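You operate a simulated robot arm through the tools that you are given. There is no shell and no other tool. Be economical: measure what you need, move in short steps, check, and stop when the job is done.

Carry out the task below with a simulated robot arm. There is one attempt and no reset: what you move stays moved.

Task
Wipe the dust off the solar panel, tilt it to 30 degrees and switch solar on.
Fine: use the panel cloth and put it back; leave the reel brake alone. What is to be rubbed or washed off counts as gone when no trace of it is left.

Only the result counts: the job must be done as asked and must still hold three seconds after the hand-in. Knocking over, shifting, dropping, spilling or breaking anything else fails it. Flat cloth is picked up by pressing the open fingertips on it (5 to 10 N) and closing them slowly along it; thin cloth reads only 2 to 8 mm in the jaws.

Robot
A 6-joint arm with a four-finger gripper on a trunk, on a base that drives. Base frame: it is fixed to the floor where the robot stands at the start and does not move with it; the origin is under the middle of the robot, x ahead of it, y to its left, z up; the surface under the hand at the start is at about z = 0.82. Units: m, rad, N and s.
With the tool pointing down near the work surface it reaches from about 0.12 to 0.92 m from the robot's upright axis, wherever it stands. Its first joint turns from -2.897 to 2.897 rad. Places, roughly: reel brake [0.7, -0.5, 1]; solar panel [0.6, 0.2, 0.9]; solar switch [0.7, -0.3, 1]. Payload 3.43 kg.
The tool frame sits at the grasp point between the pads (the TCP): z along the fingers, y along the line on which they close. The tips reach 0.03 m beyond it. The gripper opens to 0.12 m. The gripper's body begins 0.085 m behind the TCP.
Orientation is that of the tool frame in the base frame, as a unit quaternion [x, y, z, w]. With the fingers straight down and closing along the base's y, the tool's x points along the base's -x, its y along +y and its z along -z.

Tools
- The arm moves only by the tool drive_tool. Its argument "moves" is a list that holds one entry, the list of rows, each a list of 7 numbers: the shift along the tool's x, y, z in m, then the turn, a rotation vector about the tool's x, y, z in rad, then the finger opening in m, from 0 to 0.12. In form: [[[dx, dy, dz, rx, ry, rz, jaw], ...]]. A call has 1 to 10 rows; each row is the pose to reach, as a shift and turn from the pose commanded when the call began, along the tool's axes at that moment. Each row takes 0.2 s and may step no farther than 0.05 m and 0.15 rad from the row before; otherwise, or with a gripper value out of range, the whole call is refused. A pose out of reach is approached as far as the arm can. The call stops where the force on the tool passes 90 N (or 10 N more than at its start, if that is more) or the arm is blocked; 0.2 s more then pass. Each finger halts on what it meets, pressing with about 33 N; the grip force reading is that of the motor and also rises with nothing between the fingers. The clock runs only during rows and for 0.2 s after the last one: add rows that repeat a pose to give the fingers time. The reply holds the time, the measured pose of the TCP, the force on the tool along the base axes, the opening and the grip force, in the units named above and with some noise, with the torque about the TCP (base axes, N m) and any sound that the robot's microphone picked up.
- Cameras (640 x 400 px; columns grow to the right, rows downward): "scene" is now at [0.0421, 0.1726, 1.4877]; the picture's right is [-0.16, -0.99, 0.00], its down [-0.70, 0.11, -0.71] and it looks along [0.70, -0.11, -0.71] (base axes); focal length 286 px, centre (320, 200). "wrist" rides on the gripper at [0.071, -0.017, -0.121] in the tool frame; the picture's right is [0.23, 0.97, 0.00], its down [-0.81, 0.19, -0.55] and it looks along [-0.54, 0.13, 0.83] (tool axes); focal length 275 px, centre (320, 200). There is no depth. A picture from a camera that has moved, and an enlarged one, comes with that camera's place and axes in the base frame and with its lens. The place of the scene camera against the robot may be out by one fixed shift of up to 0.025 m in any direction.
- camera(camera): a new picture of that camera. The clock stands still meanwhile.
- slide_trunk(by): slides the trunk up (or, below 0, down) by that many m; the arm and the scene camera ride with it, the base frame stays. It gives what a move gives, with no picture.
- steer(legs): drives the robot by 1 to 6 legs, each [ahead, left, turn to the left] in m, m and rad, along the robot's own axes; the way and the turn of a leg run together, so that a leg with both is an arc; at most 1.5 m and 3.142 rad a leg. The arm and the cameras ride along, it lands a little off, and it stops where it bumps. It gives what a move gives.
- turn_head(pan, tilt): turns the head with the scene camera to pan (to the left, within 2.094 rad either way) and tilt (down, from -0.506 to 1.204), counted from straight ahead of the robot. It gives what a move gives.
- zoom(camera, box): a new picture of the part [left, top, right, bottom] of that camera's present view, enlarged. The clock stands still meanwhile.
- close_job(): hands the job in; it is judged then, once.

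Go step by step. Nothing tells you exact positions but the pictures and the camera data: compare them with the known pose of the tool, close in by small moves and look again before you grip or let go. The budget is 120 turns and 78 pictures, counting those below and the enlarged ones. Unless the task says otherwise, let go and move clear before handing in, and close with one line.

The tools are called after "Request:" as a command line: name --argument value ..., lists and objects as JSON in quotes. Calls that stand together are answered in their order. drive_tool: Moves the arm, as the interface text tells. Its arguments: {"type":"object","properties":{"moves":{"type":"array","items":{"type":"array","items":{"type":"array","items":{"type":"number"}}}}},"required":["moves"]} The other tools are called the same way: slide_trunk (by) slides the trunk up or down; steer (legs) drives the base; turn_head (pan, tilt) turns the head that bears the scene camera; camera (camera) takes a picture; zoom (camera, box) takes an enlarged picture of a part of a camera's view; close_job () hands the job in.

At the start:

```text
t: 0.0
ee_pos: [0.4979, -0.0094, 1.2058]
ee_rot: [0.001, 1.0, 0.001, -0.001]
contact_force: [-0.4, -0.2, -0.4]
torque: [0.01, -0.02, -0.01]
width: 0.1199
finger_force: 0.0
trunk travel left (down, up): [-0.075, 0.465]
robot x, y, heading: [0.0017, -0.0013, 0.002]
head pan, tilt: [-0.541, 0.857]
```

scene: 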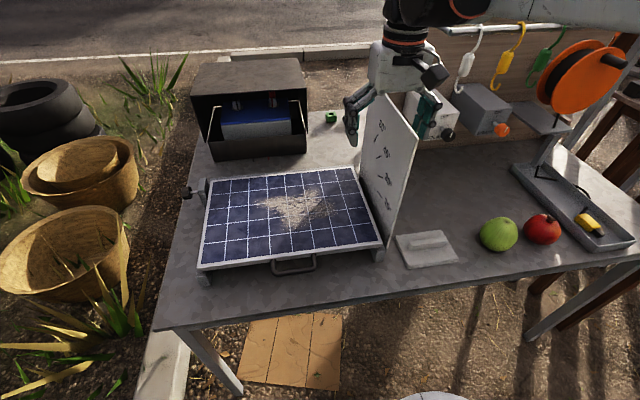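
wrist: 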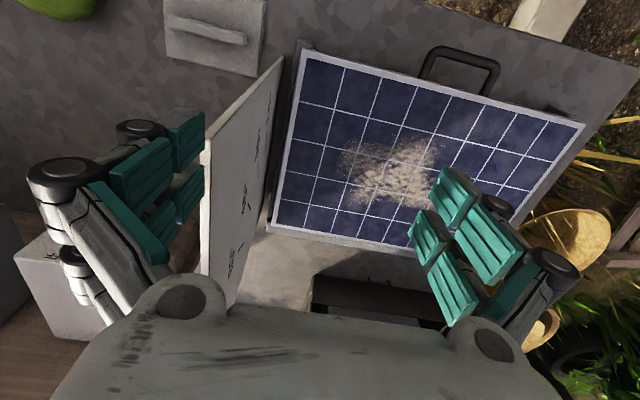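

I see the dusty panel, an upright plate with angle marks beside it, a grey flat pad with a ridge, and some boxes with knobs. I'll look closer before moving.

Request:
zoom --camera "scene" --box '[340, 70, 500, 170]'

Request:
zoom --camera "scene" --box '[170, 150, 470, 290]'

Request:
zoom --camera "scene" --box '[440, 20, 640, 260]'

```text
4.00 times, centred on (420, 120) of scene
camera zoom: at [0.0421, 0.1726, 1.4877], right [-0.16, -0.99, 0.0], down [-0.7, 0.11, -0.71], along [0.7, -0.11, -0.71], focal length 1145 px, centre (-80, 520)
```

zoom: 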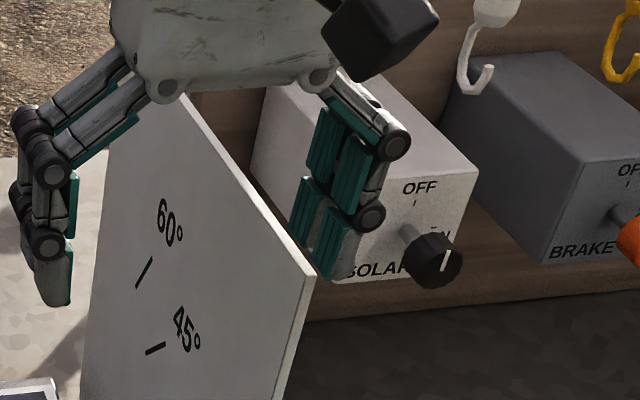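

```text
2.13 times, centred on (320, 220) of scene
camera zoom: at [0.0421, 0.1726, 1.4877], right [-0.16, -0.99, 0.0], down [-0.7, 0.11, -0.71], along [0.7, -0.11, -0.71], focal length 610 px, centre (320, 157)
```

zoom: 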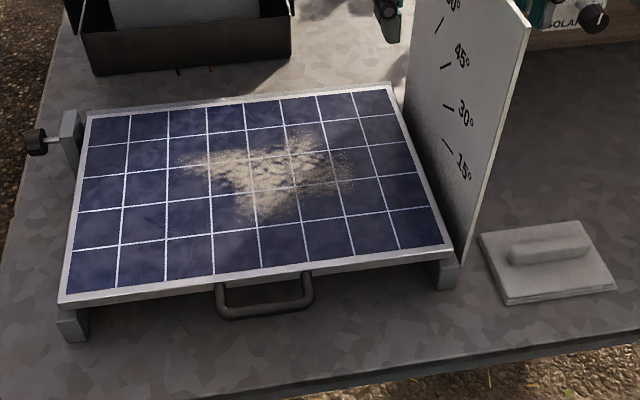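

```text
1.67 times, centred on (540, 140) of scene
camera zoom: at [0.0421, 0.1726, 1.4877], right [-0.16, -0.99, 0.0], down [-0.7, 0.11, -0.71], along [0.7, -0.11, -0.71], focal length 477 px, centre (-47, 300)
```

zoom: 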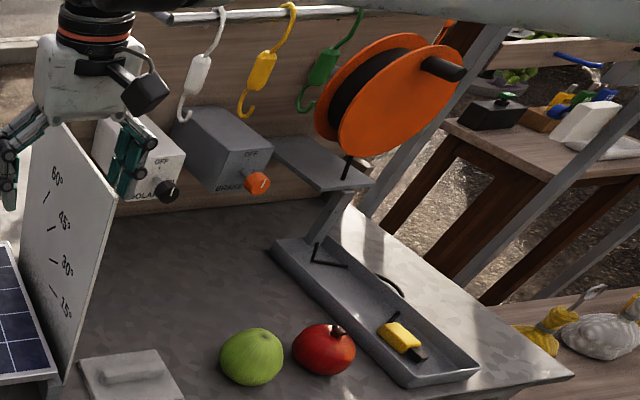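

The grey pad with a ridge beside the panel is probably the panel cloth. I'll check the knob at the panel's left, the open box, and the pad itself.

Request:
zoom --camera "scene" --box '[170, 50, 350, 210]'

Request:
zoom --camera "scene" --box '[360, 200, 480, 290]'

Request:
zoom --camera "wrist" --box '[140, 0, 640, 250]'

```text
2.50 times, centred on (260, 130) of scene
camera zoom: at [0.0421, 0.1726, 1.4877], right [-0.16, -0.99, 0.0], down [-0.7, 0.11, -0.71], along [0.7, -0.11, -0.71], focal length 715 px, centre (470, 375)
```

zoom: 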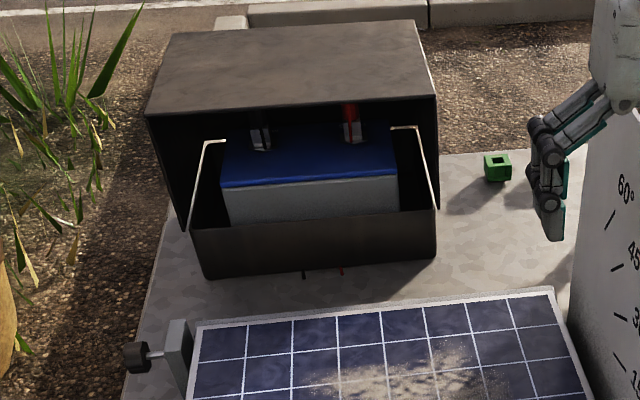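

```text
4.44 times, centred on (420, 245) of scene
camera zoom: at [0.0421, 0.1726, 1.4877], right [-0.16, -0.99, 0.0], down [-0.7, 0.11, -0.71], along [0.7, -0.11, -0.71], focal length 1272 px, centre (-124, 0)
```

zoom: 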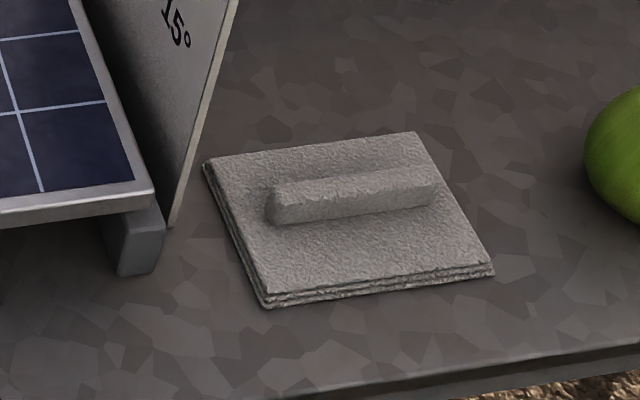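

```text
1.28 times, centred on (390, 125) of wrist
camera zoom: at [0.4267, -0.027, 1.3261], right [-0.23, 0.97, 0.0], down [0.81, 0.19, 0.55], along [0.54, 0.13, -0.83], focal length 352 px, centre (230, 296)
```

zoom: 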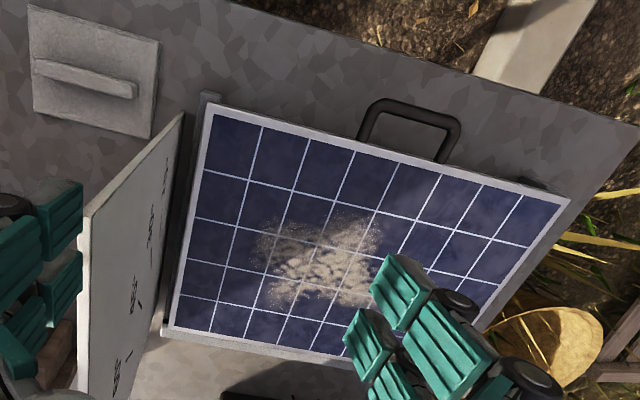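

The panel spans roughly x 0.47–0.81, y −0.04–0.445. The plate stands at y ≈ −0.08 and reaches about 1.18 high. The cloth's ridge runs along y at about [0.48, −0.19]. I'll lift, back away from the plate and go above the cloth, turning the wrist.

Request:
drive_tool --moves '[[[0, 0, -0.05, 0, 0, 0, 0.12], [0.04, 0, -0.07, 0, 0, 0, 0.12], [0.04, -0.045, -0.07, 0, 0, -0.14, 0.12], [0.04, -0.09, -0.07, 0, 0, -0.28, 0.12], [0.03, -0.135, -0.07, 0, 0, -0.42, 0.12], [0.02, -0.177, -0.06, 0, 0, -0.56, 0.12], [0.017, -0.177, -0.05, 0, 0, -0.7, 0.12], [0.017, -0.177, -0.04, 0, 0, -0.84, 0.12], [0.017, -0.177, -0.03, 0, 0, -0.98, 0.12], [0.017, -0.177, -0.02, 0, 0, -1.12, 0.12]]]'

```text
t: 2.2
ee_pos: [0.4803, -0.1853, 1.2255]
ee_rot: [-0.533, 0.846, 0.0, 0.0]
contact_force: [0.2, 0.1, 0.2]
torque: [-0.01, -0.01, 0.01]
width: 0.1198
finger_force: 0.1
trunk travel left (down, up): [-0.075, 0.465]
robot x, y, heading: [0.0071, 0.0018, -0.004]
head pan, tilt: [-0.541, 0.857]
```

I'm above the cloth. I'll finish the turn and come down to about z 1.05, then look.

Request:
drive_tool --moves '[[[0, 0, 0.04, 0, 0, -0.15, 0.12], [0, 0, 0.08, 0, 0, -0.3, 0.12], [0, 0, 0.12, 0, 0, -0.44, 0.12], [0, 0, 0.16, 0, 0, -0.44, 0.12]]]'

Request:
camera --camera "wrist"

Request:
camera --camera "scene"

```text
t: 3.2
ee_pos: [0.4796, -0.1863, 1.0662]
ee_rot: [-0.704, 0.71, 0.0, 0.001]
contact_force: [0.2, -0.2, 0.9]
torque: [0.0, 0.01, 0.0]
width: 0.1196
finger_force: 0.1
trunk travel left (down, up): [-0.075, 0.465]
robot x, y, heading: [-0.0007, -0.0015, -0.002]
head pan, tilt: [-0.541, 0.857]
```

```text
69 pictures are left
camera wrist: at [0.4968, -0.2597, 1.1851], right [-0.98, -0.22, 0.0], down [-0.18, 0.81, 0.55], along [-0.12, 0.54, -0.83], focal length 275 px, centre (320, 200)
```

wrist: 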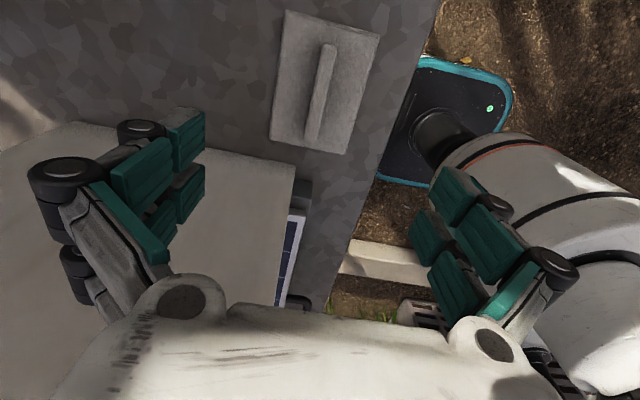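

```text
68 pictures are left
camera scene: at [0.0383, 0.1679, 1.4828], right [-0.22, -0.97, 0.0], down [-0.73, 0.17, -0.66], along [0.64, -0.15, -0.75], focal length 286 px, centre (320, 200)
```

scene: 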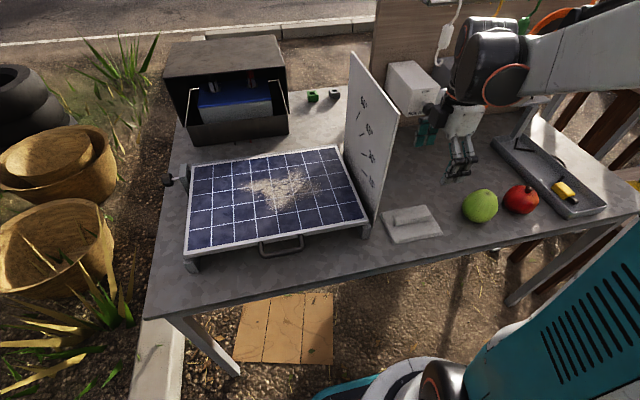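

The ridge measures about [0.4785, −0.182], running along y and 0.11 long. I'll partly close the fingers and go down to just above the pad.

Request:
drive_tool --moves '[[[-0.004, 0.001, 0.045, 0, 0, -0.009, 0.06], [-0.004, 0.001, 0.09, 0, 0, -0.009, 0.06], [-0.004, 0.001, 0.135, 0, 0, -0.009, 0.06], [-0.004, 0.001, 0.165, 0, 0, -0.009, 0.06], [-0.004, 0.001, 0.18, 0, 0, -0.009, 0.06]]]'

Request:
camera --camera "wrist"

Request:
zoom --camera "scene" --box '[360, 130, 500, 250]'

```text
t: 4.4
ee_pos: [0.4795, -0.1804, 0.8861]
ee_rot: [-0.707, 0.708, 0.0, 0.0]
contact_force: [0.8, 0.4, -0.2]
torque: [0.03, 0.03, -0.01]
width: 0.0599
finger_force: 0.0
trunk travel left (down, up): [-0.075, 0.465]
robot x, y, heading: [-0.0015, 0.0004, -0.003]
head pan, tilt: [-0.541, 0.857]
```

```text
67 pictures are left
camera wrist: at [0.4975, -0.2545, 1.0055], right [-0.97, -0.23, 0.0], down [-0.19, 0.81, 0.55], along [-0.13, 0.54, -0.83], focal length 275 px, centre (320, 200)
```

wrist: 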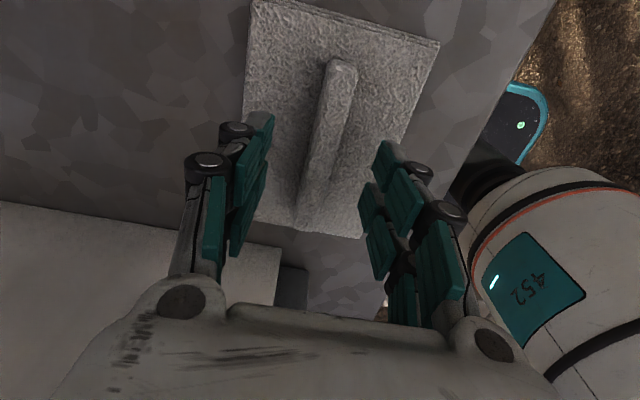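

```text
3.33 times, centred on (430, 190) of scene
camera zoom: at [0.0288, 0.1455, 1.482], right [-0.51, -0.86, 0.0], down [-0.65, 0.39, -0.65], along [0.56, -0.34, -0.76], focal length 954 px, centre (-47, 233)
```

zoom: 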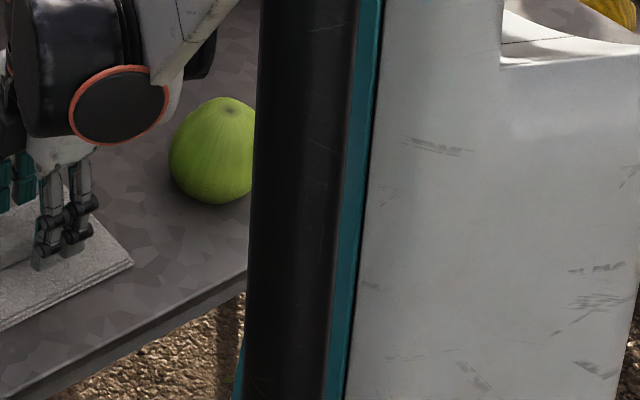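

Fingers straddle the ridge. I'll lower gently to find the pad's surface.

Request:
drive_tool --moves '[[[0, 0, 0.01, 0, 0, 0, 0.06], [0, 0, 0.018, 0, 0, 0, 0.06]]]'

```text
t: 5.0
ee_pos: [0.4786, -0.1814, 0.8685]
ee_rot: [-0.706, 0.708, 0.0, 0.0]
contact_force: [-0.1, -0.1, 0.1]
torque: [-0.01, 0.01, -0.02]
width: 0.0601
finger_force: 0.0
trunk travel left (down, up): [-0.075, 0.465]
robot x, y, heading: [-0.0005, -0.0002, 0.0]
head pan, tilt: [-0.541, 0.857]
```

Request:
drive_tool --moves '[[[0, 0, 0.004, 0, 0, 0, 0.06]]]'

Request:
camera --camera "wrist"

```text
t: 5.4
ee_pos: [0.4791, -0.1822, 0.864]
ee_rot: [-0.706, 0.708, 0.0, 0.0]
contact_force: [-0.6, 0.5, 0.1]
torque: [-0.01, 0.03, 0.01]
width: 0.0597
finger_force: 0.1
trunk travel left (down, up): [-0.075, 0.465]
robot x, y, heading: [-0.0003, 0.0012, 0.005]
head pan, tilt: [-0.541, 0.857]
```

```text
65 pictures are left
camera wrist: at [0.4969, -0.2548, 0.984], right [-0.97, -0.23, 0.0], down [-0.19, 0.81, 0.55], along [-0.13, 0.54, -0.83], focal length 275 px, centre (320, 200)
```

wrist: 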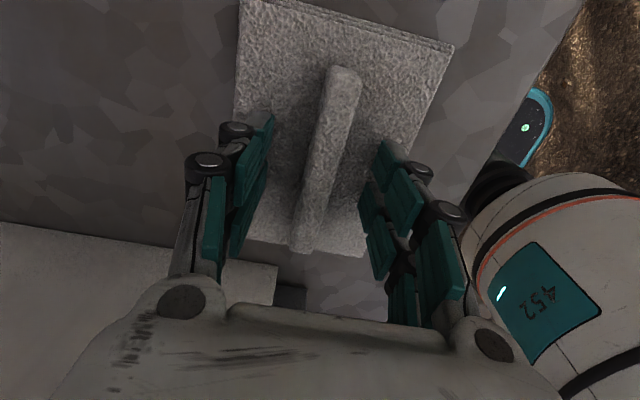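

Request:
drive_tool --moves '[[[0, 0, 0.002, 0, 0, 0, 0.06], [0, 0, 0.002, 0, 0, 0, 0.045], [0, 0, 0.002, 0, 0, 0, 0.03]]]'

```text
t: 6.2
ee_pos: [0.4779, -0.1819, 0.8614]
ee_rot: [-0.707, 0.708, -0.001, 0.0]
contact_force: [-0.9, 0.1, 15.2]
torque: [0.0, 0.12, -0.01]
width: 0.0292
finger_force: 0.1
trunk travel left (down, up): [-0.075, 0.465]
robot x, y, heading: [0.0009, 0.0029, 0.003]
head pan, tilt: [-0.541, 0.857]
```

Contact is at TCP z ≈ 0.862. I'll back off about 1.5 mm and close on the ridge.

Request:
drive_tool --moves '[[[0, 0, -0.0015, 0, 0, 0, 0.03], [0, 0, -0.0015, 0, 0, 0, 0.02], [0, 0, -0.0015, 0, 0, 0, 0.01], [0, 0, -0.0015, 0, 0, 0, 0.0], [0, 0, -0.0015, 0, 0, 0, 0.0]]]'

Request:
camera --camera "wrist"

```text
t: 7.4
ee_pos: [0.479, -0.1803, 0.8642]
ee_rot: [-0.707, 0.708, 0.0, 0.0]
contact_force: [0.1, -0.2, -0.5]
torque: [-0.02, 0.03, -0.01]
width: 0.0155
finger_force: 33.2
trunk travel left (down, up): [-0.075, 0.465]
robot x, y, heading: [0.001, -0.0007, 0.0]
head pan, tilt: [-0.541, 0.857]
```

```text
64 pictures are left
camera wrist: at [0.497, -0.2547, 0.9836], right [-0.97, -0.23, 0.0], down [-0.19, 0.81, 0.55], along [-0.13, 0.54, -0.83], focal length 275 px, centre (320, 200)
```

wrist: 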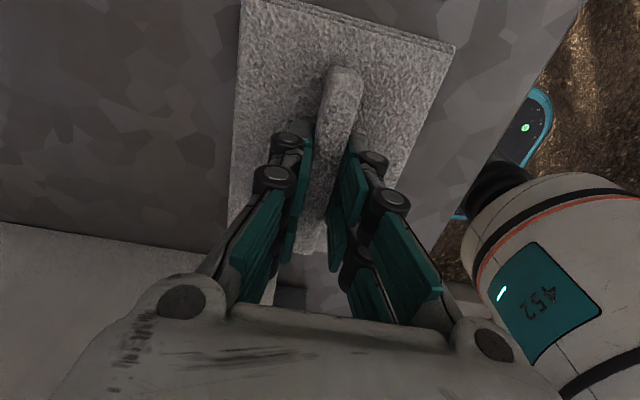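

The ridge is held (15.5 mm). The resting pose was TCP [0.479, −0.1815, 0.864]. I'll lift, back off in x to clear the plate, then move left.

Request:
drive_tool --moves '[[[0, 0, -0.03, 0, 0, 0, 0], [0, 0, -0.07, 0, 0, 0, 0], [0, 0.03, -0.105, 0, 0, 0, 0], [0, 0.06, -0.14, 0, 0, 0, 0], [0, 0.085, -0.14, 0, 0, 0, 0], [-0.045, 0.085, -0.14, 0, 0, 0, 0], [-0.09, 0.085, -0.14, 0, 0, 0, 0], [-0.135, 0.085, -0.14, 0, 0, 0, 0], [-0.18, 0.085, -0.14, 0, 0, 0, 0], [-0.225, 0.085, -0.14, 0, 0, 0, 0]]]'

Request:
camera --camera "scene"

Request:
camera --camera "wrist"

```text
t: 9.6
ee_pos: [0.393, 0.0454, 1.0024]
ee_rot: [-0.706, 0.708, 0.0, 0.0]
contact_force: [-0.4, 0.6, -1.0]
torque: [0.01, 0.0, 0.0]
width: 0.0155
finger_force: 32.9
trunk travel left (down, up): [-0.075, 0.465]
robot x, y, heading: [0.0002, 0.0029, -0.003]
head pan, tilt: [-0.541, 0.857]
```

```text
63 pictures are left
camera scene: at [0.0086, 0.1165, 1.4915], right [-0.83, -0.56, 0.0], down [-0.38, 0.56, -0.74], along [0.41, -0.61, -0.67], focal length 286 px, centre (320, 200)
```

scene: 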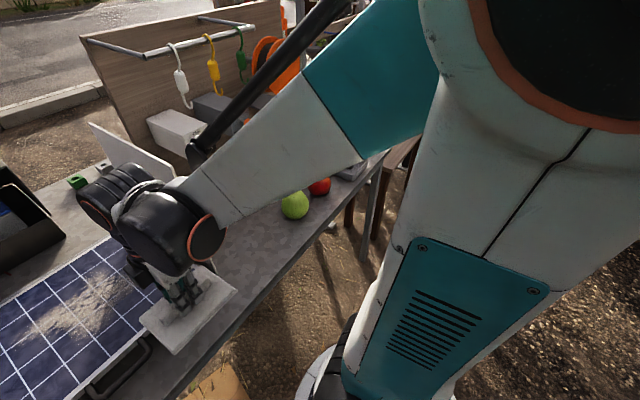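

```text
62 pictures are left
camera wrist: at [0.4109, -0.0285, 1.1233], right [-0.97, -0.23, 0.0], down [-0.19, 0.81, 0.55], along [-0.13, 0.54, -0.83], focal length 275 px, centre (320, 200)
```

wrist: 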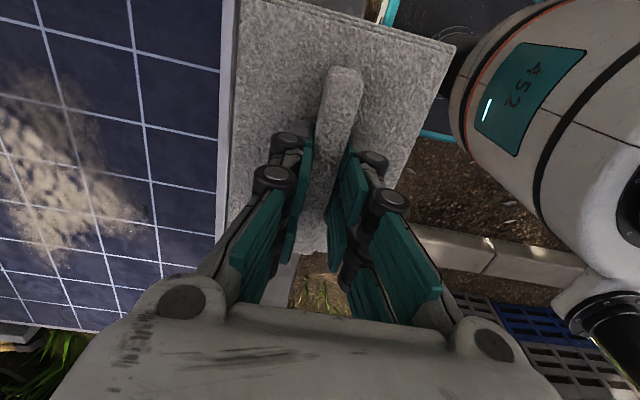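

The pad (0.12 × 0.15) is in hand. I'll move over the dust's near-right corner and come down gradually.

Request:
drive_tool --moves '[[[-0.045, 0, 0, 0, 0, 0, 0], [-0.055, -0.045, 0, 0, 0, 0, 0], [-0.055, -0.09, 0, 0, 0, 0, 0], [-0.055, -0.135, 0, 0, 0, 0, 0], [-0.055, -0.18, 0, 0, 0, 0, 0], [-0.055, -0.187, 0.04, 0, 0, 0, 0], [-0.055, -0.187, 0.065, 0, 0, 0, 0]]]'

Request:
camera --camera "wrist"

Request:
camera --camera "scene"

```text
t: 11.2
ee_pos: [0.582, 0.0974, 0.941]
ee_rot: [-0.707, 0.707, -0.003, 0.002]
contact_force: [15.2, 3.0, 68.1]
torque: [-0.07, -0.4, 0.04]
width: 0.0155
finger_force: 33.4
trunk travel left (down, up): [-0.075, 0.465]
robot x, y, heading: [0.0006, 0.0017, 0.003]
head pan, tilt: [-0.541, 0.857]
```

```text
61 pictures are left
camera wrist: at [0.5997, 0.0249, 1.0618], right [-0.97, -0.23, -0.01], down [-0.19, 0.81, 0.55], along [-0.12, 0.54, -0.83], focal length 275 px, centre (320, 200)
```

wrist: 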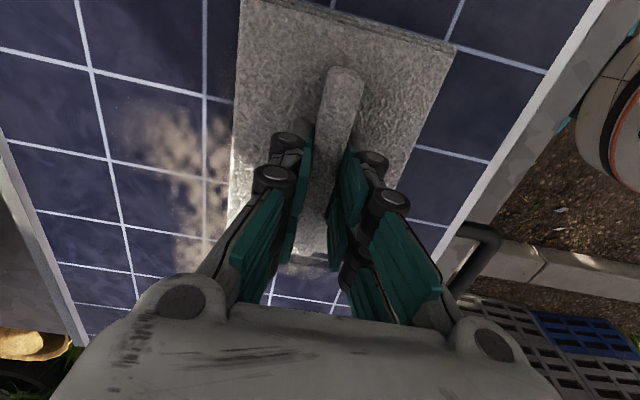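

```text
60 pictures are left
camera scene: at [0.0259, 0.1453, 1.4833], right [-0.51, -0.86, 0.0], down [-0.65, 0.39, -0.66], along [0.56, -0.34, -0.76], focal length 286 px, centre (320, 200)
```

scene: 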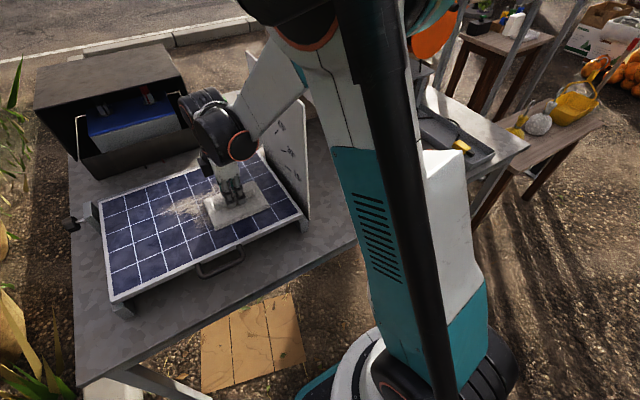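

The panel's top is higher than I guessed: the pad already presses with 68 N at TCP 0.941. I'll ease off 3 mm to about 10 N and stroke along y.

Request:
drive_tool --moves '[[[0, 0, -0.003, 0, 0, 0, 0], [-0.02, 0, -0.003, 0, 0, 0, 0]]]'

```text
t: 11.8
ee_pos: [0.5811, 0.1187, 0.9422]
ee_rot: [-0.706, 0.708, 0.001, -0.001]
contact_force: [-3.8, -5.4, 23.8]
torque: [-1.19, 0.15, -0.16]
width: 0.0155
finger_force: 32.9
trunk travel left (down, up): [-0.075, 0.465]
robot x, y, heading: [0.0003, 0.0005, -0.001]
head pan, tilt: [-0.541, 0.857]
```

Request:
drive_tool --moves '[[[-0.04, 0, -0.0005, 0, 0, 0, 0], [-0.08, 0, -0.0005, 0, 0, 0, 0], [-0.12, 0, -0.0005, 0, 0, 0, 0], [-0.15, 0, -0.0005, 0, 0, 0, 0], [-0.15, -0.04, -0.0005, 0, 0, 0, 0], [-0.15, -0.06, -0.0005, 0, 0, 0, 0], [-0.11, -0.06, -0.0005, 0, 0, 0, 0], [-0.07, -0.06, -0.0005, 0, 0, 0, 0], [-0.03, -0.06, -0.0005, 0, 0, 0, 0], [0.015, -0.06, -0.0005, 0, 0, 0, 0]]]'

Request:
drive_tool --moves '[[[0.005, -0.04, 0, 0, 0, 0, 0], [0, -0.06, 0, 0, 0, 0, 0], [-0.04, -0.06, 0, 0, 0, 0, 0], [-0.08, -0.06, 0, 0, 0, 0, 0], [-0.12, -0.06, 0, 0, 0, 0, 0], [-0.16, -0.06, 0, 0, 0, 0, 0]]]'

Request:
camera --camera "scene"

Request:
camera --camera "wrist"

```text
t: 14.0
ee_pos: [0.6409, 0.1032, 0.9426]
ee_rot: [-0.706, 0.708, -0.001, -0.001]
contact_force: [0.0, -0.8, 1.2]
torque: [0.11, -0.01, -0.01]
width: 0.0154
finger_force: 32.8
trunk travel left (down, up): [-0.075, 0.465]
robot x, y, heading: [-0.0031, 0.0027, -0.005]
head pan, tilt: [-0.541, 0.857]
```

```text
t: 15.4
ee_pos: [0.7029, 0.2622, 0.942]
ee_rot: [-0.706, 0.708, 0.0, 0.001]
contact_force: [-0.3, 0.4, -0.9]
torque: [0.05, -0.01, 0.0]
width: 0.0156
finger_force: 32.8
trunk travel left (down, up): [-0.075, 0.465]
robot x, y, heading: [0.0006, -0.0043, -0.002]
head pan, tilt: [-0.541, 0.857]
```

```text
59 pictures are left
camera scene: at [0.0288, 0.1454, 1.482], right [-0.51, -0.86, 0.0], down [-0.65, 0.39, -0.65], along [0.56, -0.34, -0.76], focal length 286 px, centre (320, 200)
```

scene: 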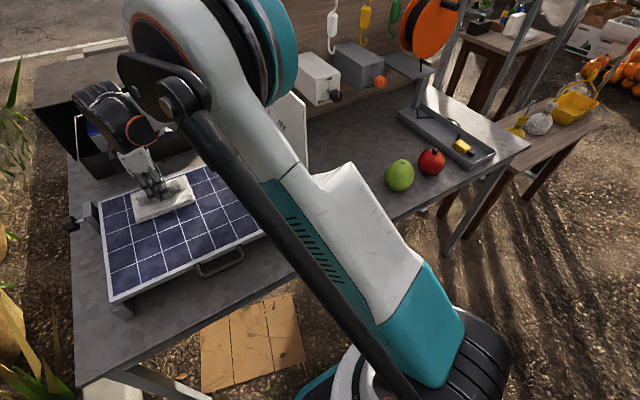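

```text
58 pictures are left
camera wrist: at [0.7205, 0.1886, 1.0625], right [-0.97, -0.23, 0.0], down [-0.19, 0.81, 0.55], along [-0.13, 0.54, -0.83], focal length 275 px, centre (320, 200)
```

wrist: 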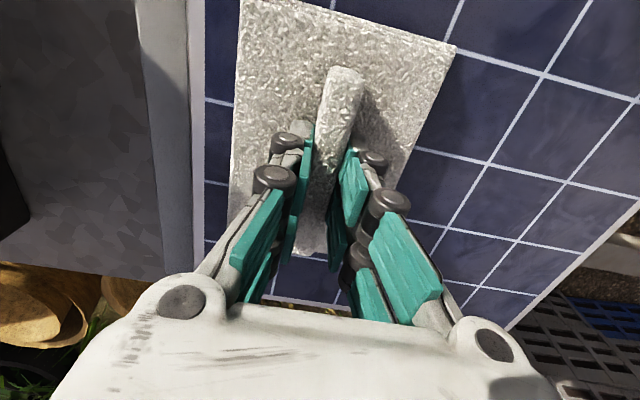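

The dust looks mostly gone. I'll lift and back off to inspect the whole panel.

Request:
drive_tool --moves '[[[0, 0, -0.04, 0, 0, 0, 0], [0, 0.02, -0.08, 0, 0, 0, 0], [0.02, 0.06, -0.1, 0, 0, 0, 0], [0.04, 0.105, -0.1, 0, 0, 0, 0], [0.06, 0.15, -0.1, 0, 0, 0, 0], [0.08, 0.195, -0.1, 0, 0, 0, 0], [0.1, 0.24, -0.1, 0, 0, 0, 0], [0.12, 0.285, -0.1, 0, 0, 0, 0], [0.15, 0.31, -0.1, 0, 0, 0, 0], [0.19, 0.31, -0.1, 0, 0, 0, 0]]]'

Request:
camera --camera "scene"

Request:
camera --camera "wrist"

```text
t: 17.6
ee_pos: [0.3921, 0.0741, 1.0408]
ee_rot: [0.707, -0.707, 0.0, 0.0]
contact_force: [0.0, 0.6, 0.0]
torque: [-0.02, 0.01, -0.02]
width: 0.0155
finger_force: 33.1
trunk travel left (down, up): [-0.075, 0.465]
robot x, y, heading: [-0.0007, 0.0009, 0.001]
head pan, tilt: [-0.541, 0.857]
```

```text
57 pictures are left
camera scene: at [0.0011, 0.1133, 1.4898], right [-0.88, -0.48, 0.0], down [-0.33, 0.61, -0.72], along [0.35, -0.64, -0.69], focal length 286 px, centre (320, 200)
```

scene: 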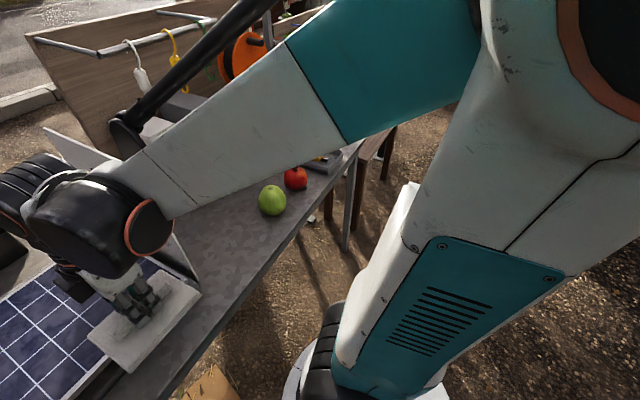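

```text
56 pictures are left
camera wrist: at [0.4093, 0.0007, 1.1622], right [-0.97, -0.23, 0.0], down [-0.19, 0.81, 0.55], along [-0.13, 0.54, -0.83], focal length 275 px, centre (320, 200)
```

wrist: 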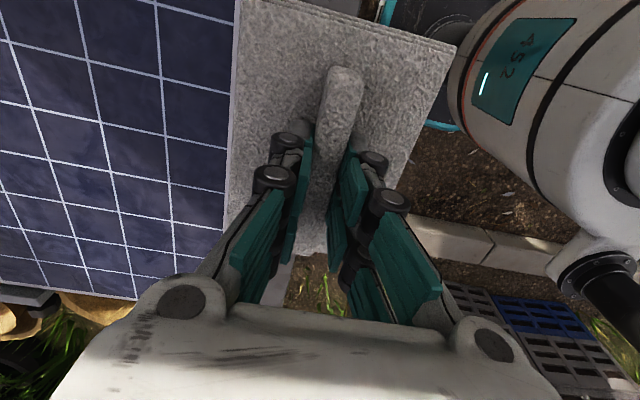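

Request:
turn_head --pan 0.6 --tilt 0.7

Request:
camera --camera "scene"

Request:
zoom --camera "wrist" --box '[0, 0, 260, 300]'

```text
t: 19.0
ee_pos: [0.3926, 0.0743, 1.0413]
ee_rot: [-0.706, 0.708, -0.001, -0.001]
contact_force: [0.2, 0.2, 0.2]
torque: [0.02, -0.01, 0.02]
width: 0.0156
finger_force: 33.1
trunk travel left (down, up): [-0.075, 0.465]
robot x, y, heading: [0.0014, -0.0031, -0.001]
head pan, tilt: [0.6, 0.7]
```

```text
55 pictures are left
camera scene: at [0.0106, 0.1145, 1.4978], right [-0.83, -0.56, 0.0], down [-0.35, 0.51, -0.79], along [0.44, -0.65, -0.62], focal length 286 px, centre (320, 200)
```

scene: 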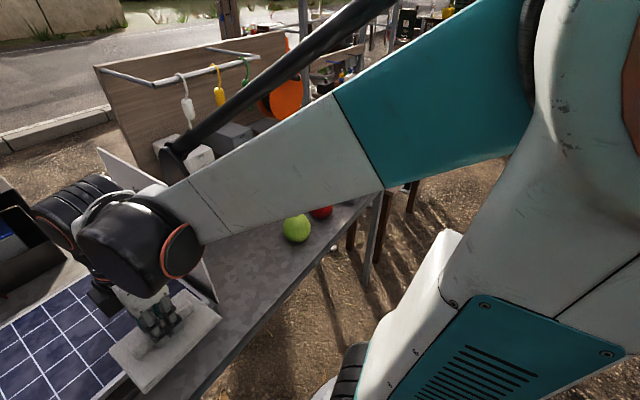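

```text
1.33 times, centred on (130, 150) of wrist
camera zoom: at [0.4103, 0.0007, 1.1622], right [-0.97, -0.23, 0.0], down [-0.19, 0.81, 0.55], along [-0.13, 0.54, -0.83], focal length 367 px, centre (573, 267)
```

zoom: 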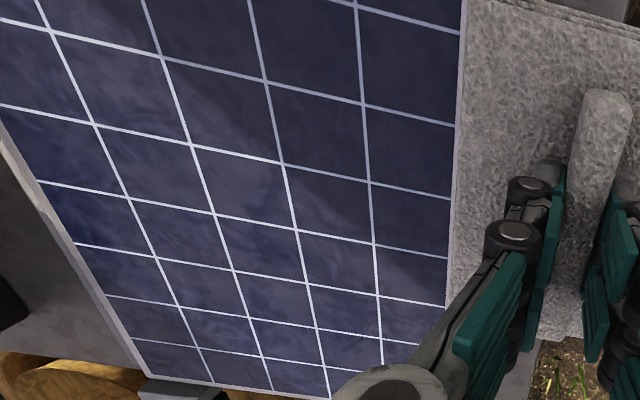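

The panel looks clean in this view, but I'll do a second firmer pass to be sure, especially at the far-left where pressure had faded.

Request:
drive_tool --moves '[[[-0.02, -0.04, 0, 0, 0, 0, 0], [-0.02, -0.085, 0, 0, 0, 0, 0], [-0.02, -0.13, 0, 0, 0, 0, 0], [-0.02, -0.175, 0, 0, 0, 0, 0], [-0.02, -0.18, 0.045, 0, 0, 0, 0], [-0.02, -0.18, 0.085, 0, 0, 0, 0], [-0.02, -0.18, 0.1, 0, 0, 0, 0]]]'

```text
t: 20.6
ee_pos: [0.5721, 0.0938, 0.9419]
ee_rot: [-0.707, 0.708, -0.001, 0.0]
contact_force: [1.9, 0.1, 11.2]
torque: [-0.01, -0.01, -0.02]
width: 0.0155
finger_force: 32.8
trunk travel left (down, up): [-0.075, 0.465]
robot x, y, heading: [0.0013, 0.0014, 0.0]
head pan, tilt: [0.6, 0.7]
```

Request:
drive_tool --moves '[[[0, 0, 0.001, 0, 0, 0, 0], [-0.045, 0, 0.001, 0, 0, 0, 0], [-0.09, 0, 0.001, 0, 0, 0, 0], [-0.135, 0, 0.001, 0, 0, 0, 0], [-0.18, 0, 0.001, 0, 0, 0, 0], [-0.18, -0.04, 0.001, 0, 0, 0, 0], [-0.135, -0.05, 0.001, 0, 0, 0, 0], [-0.09, -0.05, 0.001, 0, 0, 0, 0], [-0.045, -0.05, 0.001, 0, 0, 0, 0], [0, -0.05, 0.001, 0, 0, 0, 0]]]'

Request:
drive_tool --moves '[[[0, -0.045, 0.0, 0, 0, 0, 0], [-0.045, -0.045, 0.0, 0, 0, 0, 0], [-0.09, -0.045, 0.0, 0, 0, 0, 0], [-0.135, -0.045, 0.0, 0, 0, 0, 0], [-0.18, -0.045, 0.0, 0, 0, 0, 0], [-0.18, -0.085, 0.0, 0, 0, 0, 0], [-0.135, -0.09, 0.0, 0, 0, 0, 0], [-0.09, -0.09, 0.0, 0, 0, 0, 0], [-0.045, -0.09, 0.0, 0, 0, 0, 0], [0, -0.09, 0.0, 0, 0, 0, 0]]]'

```text
t: 22.8
ee_pos: [0.6209, 0.0922, 0.9416]
ee_rot: [-0.706, 0.708, 0.0, 0.0]
contact_force: [0.1, -4.1, 7.4]
torque: [0.5, 0.06, -0.03]
width: 0.0153
finger_force: 32.8
trunk travel left (down, up): [-0.075, 0.465]
robot x, y, heading: [-0.0027, 0.0035, -0.002]
head pan, tilt: [0.6, 0.7]
```

```text
t: 25.0
ee_pos: [0.7102, 0.0912, 0.9419]
ee_rot: [-0.706, 0.708, -0.001, 0.0]
contact_force: [0.9, -3.7, 17.9]
torque: [1.17, -0.01, 0.17]
width: 0.0155
finger_force: 32.8
trunk travel left (down, up): [-0.075, 0.465]
robot x, y, heading: [-0.0001, -0.0008, 0.0]
head pan, tilt: [0.6, 0.7]
```

The second pass is done. Now I'll lift and take the cloth back around the plate.

Request:
drive_tool --moves '[[[0, 0, -0.05, 0, 0, 0, 0], [0, 0.02, -0.09, 0, 0, 0, 0], [0, 0.068, -0.09, 0, 0, 0, 0], [0, 0.116, -0.09, 0, 0, 0, 0], [0, 0.164, -0.09, 0, 0, 0, 0], [0, 0.212, -0.09, 0, 0, 0, 0], [0, 0.26, -0.09, 0, 0, 0, 0], [0, 0.308, -0.09, 0, 0, 0, 0], [0.03, 0.318, -0.09, 0, 0, 0, 0], [0.075, 0.318, -0.09, 0, 0, 0, 0]]]'

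Request:
zoom --camera "wrist" --box '[0, 0, 260, 300]'

Request:
camera --camera "scene"

```text
t: 27.2
ee_pos: [0.3935, 0.0177, 1.0308]
ee_rot: [-0.706, 0.708, 0.0, 0.0]
contact_force: [-0.1, 0.4, -0.8]
torque: [-0.02, 0.02, 0.0]
width: 0.0152
finger_force: 33.0
trunk travel left (down, up): [-0.075, 0.465]
robot x, y, heading: [0.0007, -0.0013, -0.002]
head pan, tilt: [0.6, 0.7]
```

```text
1.33 times, centred on (130, 150) of wrist
camera zoom: at [0.4107, -0.0545, 1.1506], right [-0.97, -0.23, 0.0], down [-0.19, 0.81, 0.55], along [-0.13, 0.54, -0.83], focal length 367 px, centre (573, 267)
```

zoom: 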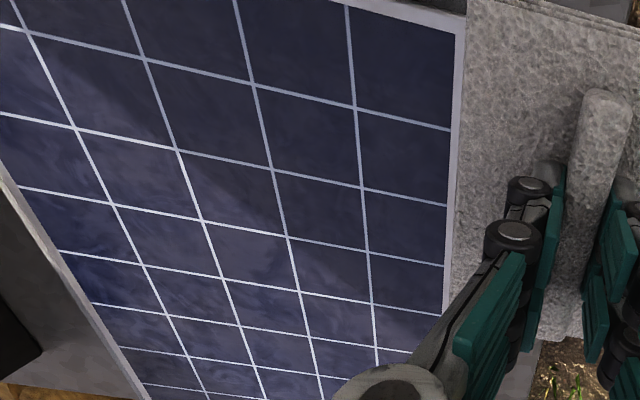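

```text
52 pictures are left
camera scene: at [0.0322, 0.2338, 1.4948], right [0.57, -0.82, 0.0], down [-0.53, -0.36, -0.76], along [0.63, 0.43, -0.64], focal length 286 px, centre (320, 200)
```

scene: 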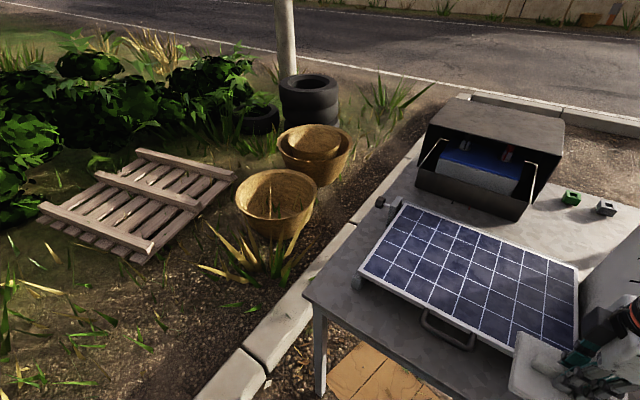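

Request:
zoom --camera "scene" --box '[350, 180, 590, 360]'

Request:
drive_tool --moves '[[[0.04, 0, 0, 0, 0, 0, 0], [0.08, 0, 0, 0, 0, 0, 0], [0.12, 0, 0, 0, 0, 0, 0], [0.16, 0, 0, 0, 0, 0, 0], [0.199, 0, 0, 0, 0, 0, 0], [0.199, -0.04, 0.02, 0, 0, 0, 0], [0.199, -0.08, 0.04, 0, 0, 0, 0], [0.199, -0.086, 0.08, 0, 0, 0, 0], [0.199, -0.086, 0.12, 0, 0, 0, 0], [0.199, -0.086, 0.14, 0, 0, 0, 0]]]'

```text
2.22 times, centred on (470, 270) of scene
camera zoom: at [0.0322, 0.2338, 1.4948], right [0.57, -0.82, 0.0], down [-0.53, -0.36, -0.76], along [0.63, 0.43, -0.64], focal length 636 px, centre (-13, 44)
```

zoom: 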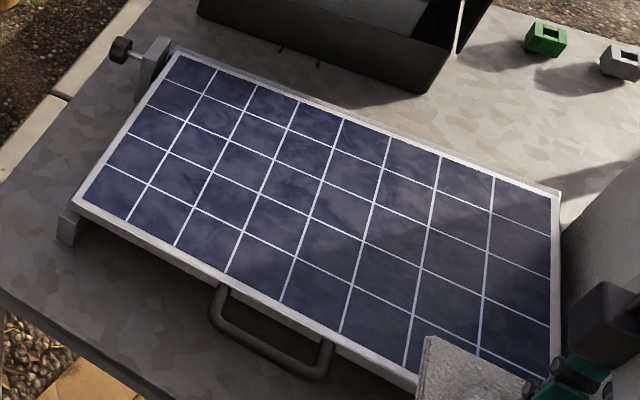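

```text
t: 29.4
ee_pos: [0.4793, -0.1788, 0.8896]
ee_rot: [-0.706, 0.708, 0.001, 0.0]
contact_force: [0.3, 0.0, -0.6]
torque: [-0.03, 0.04, 0.01]
width: 0.0155
finger_force: 33.3
trunk travel left (down, up): [-0.075, 0.465]
robot x, y, heading: [0.0024, -0.0022, 0.001]
head pan, tilt: [0.6, 0.7]
```

The panel is clean. I'll lower the cloth to its old height.

Request:
drive_tool --moves '[[[0.002, 0, 0.015, 0, 0, 0, 0], [0.002, 0, 0.024, 0, 0, 0, 0]]]'

```text
t: 30.0
ee_pos: [0.4788, -0.1827, 0.8672]
ee_rot: [-0.707, 0.707, 0.0, -0.001]
contact_force: [-0.3, 0.6, -0.6]
torque: [0.05, -0.01, 0.0]
width: 0.0153
finger_force: 32.6
trunk travel left (down, up): [-0.075, 0.465]
robot x, y, heading: [-0.0002, -0.0003, 0.001]
head pan, tilt: [0.6, 0.7]
```

Request:
drive_tool --moves '[[[0, 0, 0.002, 0, 0, 0, 0]]]'

```text
t: 30.4
ee_pos: [0.4787, -0.1832, 0.8658]
ee_rot: [-0.706, 0.708, 0.0, 0.0]
contact_force: [0.2, -0.5, -0.3]
torque: [0.0, -0.01, 0.01]
width: 0.0154
finger_force: 33.2
trunk travel left (down, up): [-0.075, 0.465]
robot x, y, heading: [-0.0, 0.0014, -0.001]
head pan, tilt: [0.6, 0.7]
```

Request:
drive_tool --moves '[[[0, 0, 0.0015, 0, 0, 0, 0], [0, 0, 0.002, 0, 0, 0, 0]]]'

```text
t: 31.0
ee_pos: [0.4785, -0.1825, 0.8631]
ee_rot: [-0.706, 0.708, 0.0, -0.001]
contact_force: [-0.3, 0.5, -0.8]
torque: [-0.01, 0.02, 0.01]
width: 0.0154
finger_force: 32.7
trunk travel left (down, up): [-0.075, 0.465]
robot x, y, heading: [-0.0007, 0.002, -0.001]
head pan, tilt: [0.6, 0.7]
```

Request:
drive_tool --moves '[[[0, 0, 0.001, 0, 0, 0, 0], [0, 0, 0.0015, 0, 0, 0, 0]]]'

```text
t: 31.6
ee_pos: [0.4793, -0.1813, 0.8628]
ee_rot: [-0.707, 0.707, -0.001, 0.001]
contact_force: [5.2, -0.7, 25.3]
torque: [0.18, -0.1, -0.01]
width: 0.0151
finger_force: 32.8
trunk travel left (down, up): [-0.075, 0.465]
robot x, y, heading: [0.0009, -0.0001, -0.002]
head pan, tilt: [0.6, 0.7]
```

The cloth is down. I'll open and rise straight up.

Request:
drive_tool --moves '[[[0, 0, -0.001, 0, 0, 0, 0.03], [0, 0, -0.001, 0, 0, 0, 0.05], [0, 0, -0.02, 0, 0, 0, 0.05], [0, 0, -0.06, 0, 0, 0, 0.05], [0, 0, -0.1, 0, 0, 0, 0.05], [0, 0, -0.14, 0, 0, 0, 0.05]]]'

Request:
camera --camera "wrist"

Request:
camera --camera "scene"

```text
t: 33.0
ee_pos: [0.4797, -0.1813, 1.0012]
ee_rot: [-0.706, 0.708, 0.0, 0.0]
contact_force: [-0.1, -0.5, -0.1]
torque: [0.01, 0.02, 0.01]
width: 0.0503
finger_force: 0.0
trunk travel left (down, up): [-0.075, 0.465]
robot x, y, heading: [0.0, -0.0012, 0.001]
head pan, tilt: [0.6, 0.7]
```

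```text
50 pictures are left
camera wrist: at [0.4969, -0.2549, 1.1219], right [-0.97, -0.23, 0.0], down [-0.19, 0.81, 0.55], along [-0.13, 0.54, -0.83], focal length 275 px, centre (320, 200)
```

wrist: 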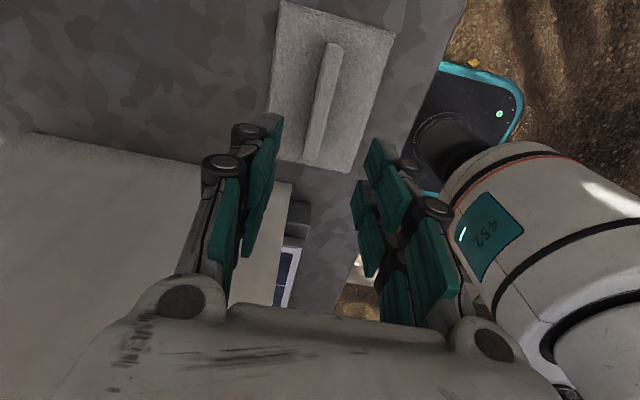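

```text
49 pictures are left
camera scene: at [0.0319, 0.2336, 1.4949], right [0.57, -0.83, 0.0], down [-0.53, -0.36, -0.76], along [0.63, 0.43, -0.64], focal length 286 px, centre (320, 200)
```

scene: 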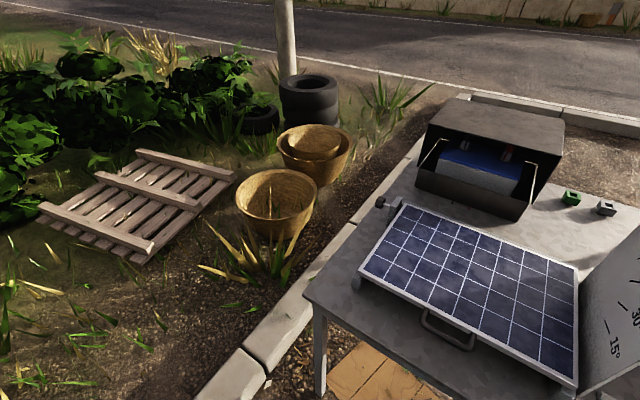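

The cloth is back in place. Next comes the tilt, so I'll turn the head to see the handle, scale and knob.

Request:
turn_head --pan 0.1 --tilt 0.75

Request:
camera --camera "scene"

Request:
zoom --camera "scene" --box '[180, 120, 380, 300]'

```text
t: 33.9
ee_pos: [0.48, -0.1814, 1.0021]
ee_rot: [-0.707, 0.707, 0.0, -0.001]
contact_force: [-0.1, 0.2, -1.5]
torque: [0.01, 0.0, 0.01]
width: 0.0501
finger_force: 0.0
trunk travel left (down, up): [-0.075, 0.465]
robot x, y, heading: [-0.0001, -0.0048, -0.005]
head pan, tilt: [0.099, 0.75]
```

```text
48 pictures are left
camera scene: at [0.0444, 0.1939, 1.4906], right [0.1, -0.99, 0.0], down [-0.68, -0.07, -0.73], along [0.73, 0.07, -0.68], focal length 286 px, centre (320, 200)
```

scene: 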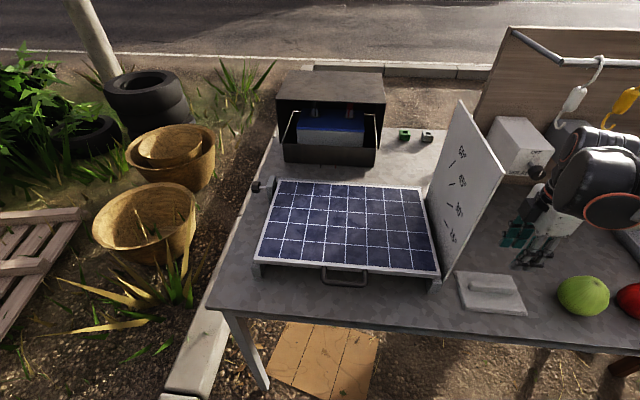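

```text
2.22 times, centred on (280, 210) of scene
camera zoom: at [0.0444, 0.1939, 1.4906], right [0.1, -0.99, 0.0], down [-0.68, -0.07, -0.73], along [0.73, 0.07, -0.68], focal length 636 px, centre (409, 178)
```

zoom: 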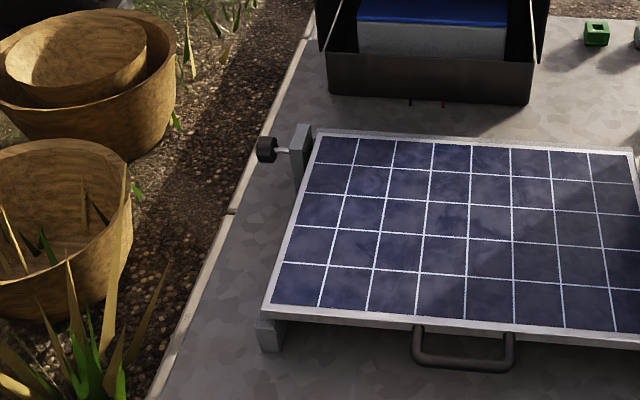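

The knob on the left bracket looks like a hinge clamp. I'll go above the handle at about [0.42, 0.18] to see it up close, then test whether the panel lifts.

Request:
drive_tool --moves '[[[0, 0.045, -0.01, 0, 0, 0, 0.06], [0, 0.08, -0.03, 0, 0, 0, 0.06], [-0.045, 0.08, -0.03, 0, 0, 0, 0.06], [-0.09, 0.08, -0.03, 0, 0, 0, 0.06], [-0.135, 0.08, -0.03, 0, 0, 0, 0.06], [-0.18, 0.08, -0.03, 0, 0, 0, 0.06], [-0.225, 0.08, -0.03, 0, 0, 0, 0.06], [-0.27, 0.07, -0.03, 0, 0, 0, 0.06], [-0.315, 0.06, -0.03, 0, 0, 0, 0.06], [-0.36, 0.06, -0.03, 0, 0, 0, 0.06]]]'

Request:
camera --camera "wrist"

Request:
camera --camera "scene"

```text
t: 36.1
ee_pos: [0.4208, 0.1785, 1.0323]
ee_rot: [-0.705, 0.709, 0.0, 0.0]
contact_force: [-1.5, 0.4, -0.2]
torque: [0.01, 0.01, -0.03]
width: 0.0602
finger_force: 0.0
trunk travel left (down, up): [-0.075, 0.465]
robot x, y, heading: [0.001, 0.0002, 0.004]
head pan, tilt: [0.099, 0.75]
```

```text
46 pictures are left
camera wrist: at [0.4382, 0.1052, 1.1514], right [-0.97, -0.23, 0.0], down [-0.19, 0.81, 0.55], along [-0.12, 0.54, -0.83], focal length 275 px, centre (320, 200)
```

wrist: 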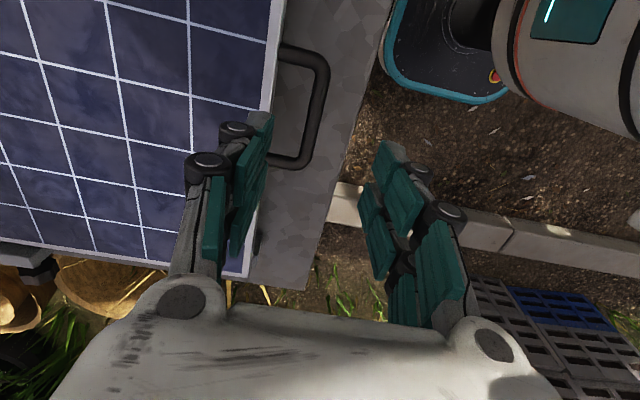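

```text
45 pictures are left
camera scene: at [0.0445, 0.1957, 1.4904], right [0.12, -0.99, 0.0], down [-0.68, -0.08, -0.73], along [0.72, 0.09, -0.68], focal length 286 px, centre (320, 200)
```

scene: 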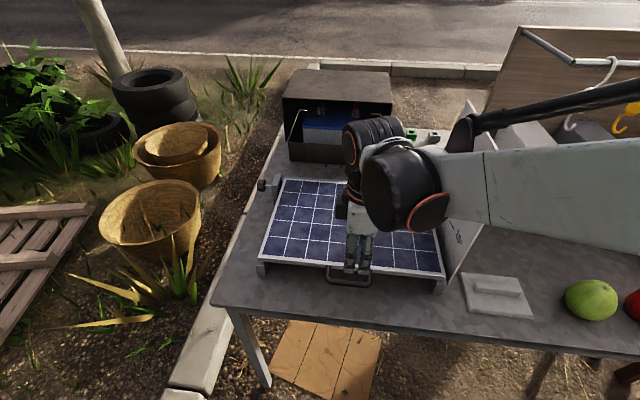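

The handle's outer bar is at x ≈ 0.427, y 0.143–0.227, and the frame edge at x ≈ 0.469. I'll descend with a 40 mm opening so that one finger enters the loop.

Request:
drive_tool --moves '[[[-0.006, -0.004, 0.03, 0, 0, 0, 0.04], [-0.006, -0.004, 0.06, 0, 0, 0, 0.04], [-0.006, -0.004, 0.09, 0, 0, 0, 0.04]]]'

Request:
camera --camera "wrist"

```text
t: 36.9
ee_pos: [0.4226, 0.1831, 0.9414]
ee_rot: [-0.706, 0.708, -0.001, 0.0]
contact_force: [0.2, -0.3, -0.5]
torque: [-0.01, -0.03, 0.02]
width: 0.04
finger_force: 0.0
trunk travel left (down, up): [-0.075, 0.465]
robot x, y, heading: [0.0011, 0.0, 0.004]
head pan, tilt: [0.099, 0.75]
```

```text
44 pictures are left
camera wrist: at [0.4408, 0.1108, 1.0611], right [-0.97, -0.23, 0.0], down [-0.19, 0.81, 0.55], along [-0.13, 0.54, -0.83], focal length 275 px, centre (320, 200)
```

wrist: 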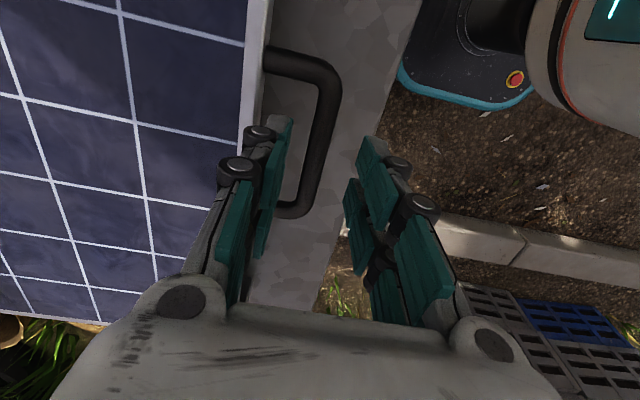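

Request:
drive_tool --moves '[[[0, 0.001, 0.025, 0, 0, 0, 0.04], [0, 0.001, 0.045, 0, 0, 0, 0.04], [0, 0.001, 0.053, 0, 0, 0, 0.04]]]'

Request:
camera --camera "wrist"

Request:
zoom --camera "scene" --box '[290, 200, 420, 300]'

```text
t: 37.7
ee_pos: [0.4222, 0.1845, 0.889]
ee_rot: [-0.707, 0.708, -0.001, 0.0]
contact_force: [0.2, -0.5, -0.3]
torque: [0.01, -0.05, -0.01]
width: 0.0399
finger_force: 0.1
trunk travel left (down, up): [-0.075, 0.465]
robot x, y, heading: [-0.0038, 0.0015, -0.002]
head pan, tilt: [0.099, 0.75]
```

```text
43 pictures are left
camera wrist: at [0.4406, 0.1105, 1.0083], right [-0.97, -0.23, 0.0], down [-0.19, 0.81, 0.55], along [-0.13, 0.54, -0.83], focal length 275 px, centre (320, 200)
```

wrist: 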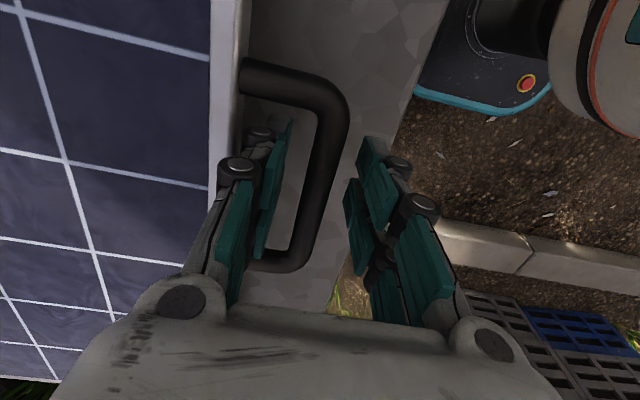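

```text
4.00 times, centred on (355, 250) of scene
camera zoom: at [0.0445, 0.1941, 1.4906], right [0.1, -0.99, 0.0], down [-0.68, -0.07, -0.73], along [0.73, 0.07, -0.68], focal length 1145 px, centre (180, 0)
```

zoom: 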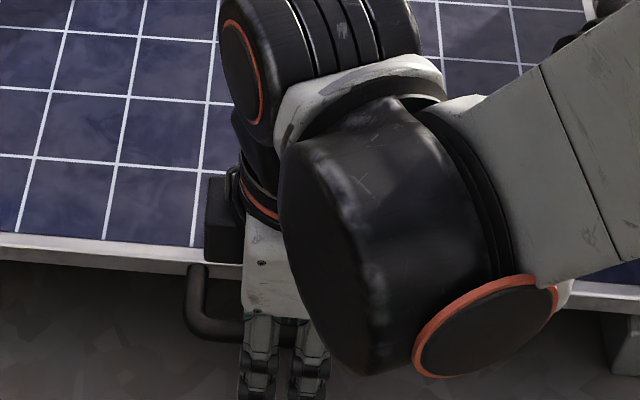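

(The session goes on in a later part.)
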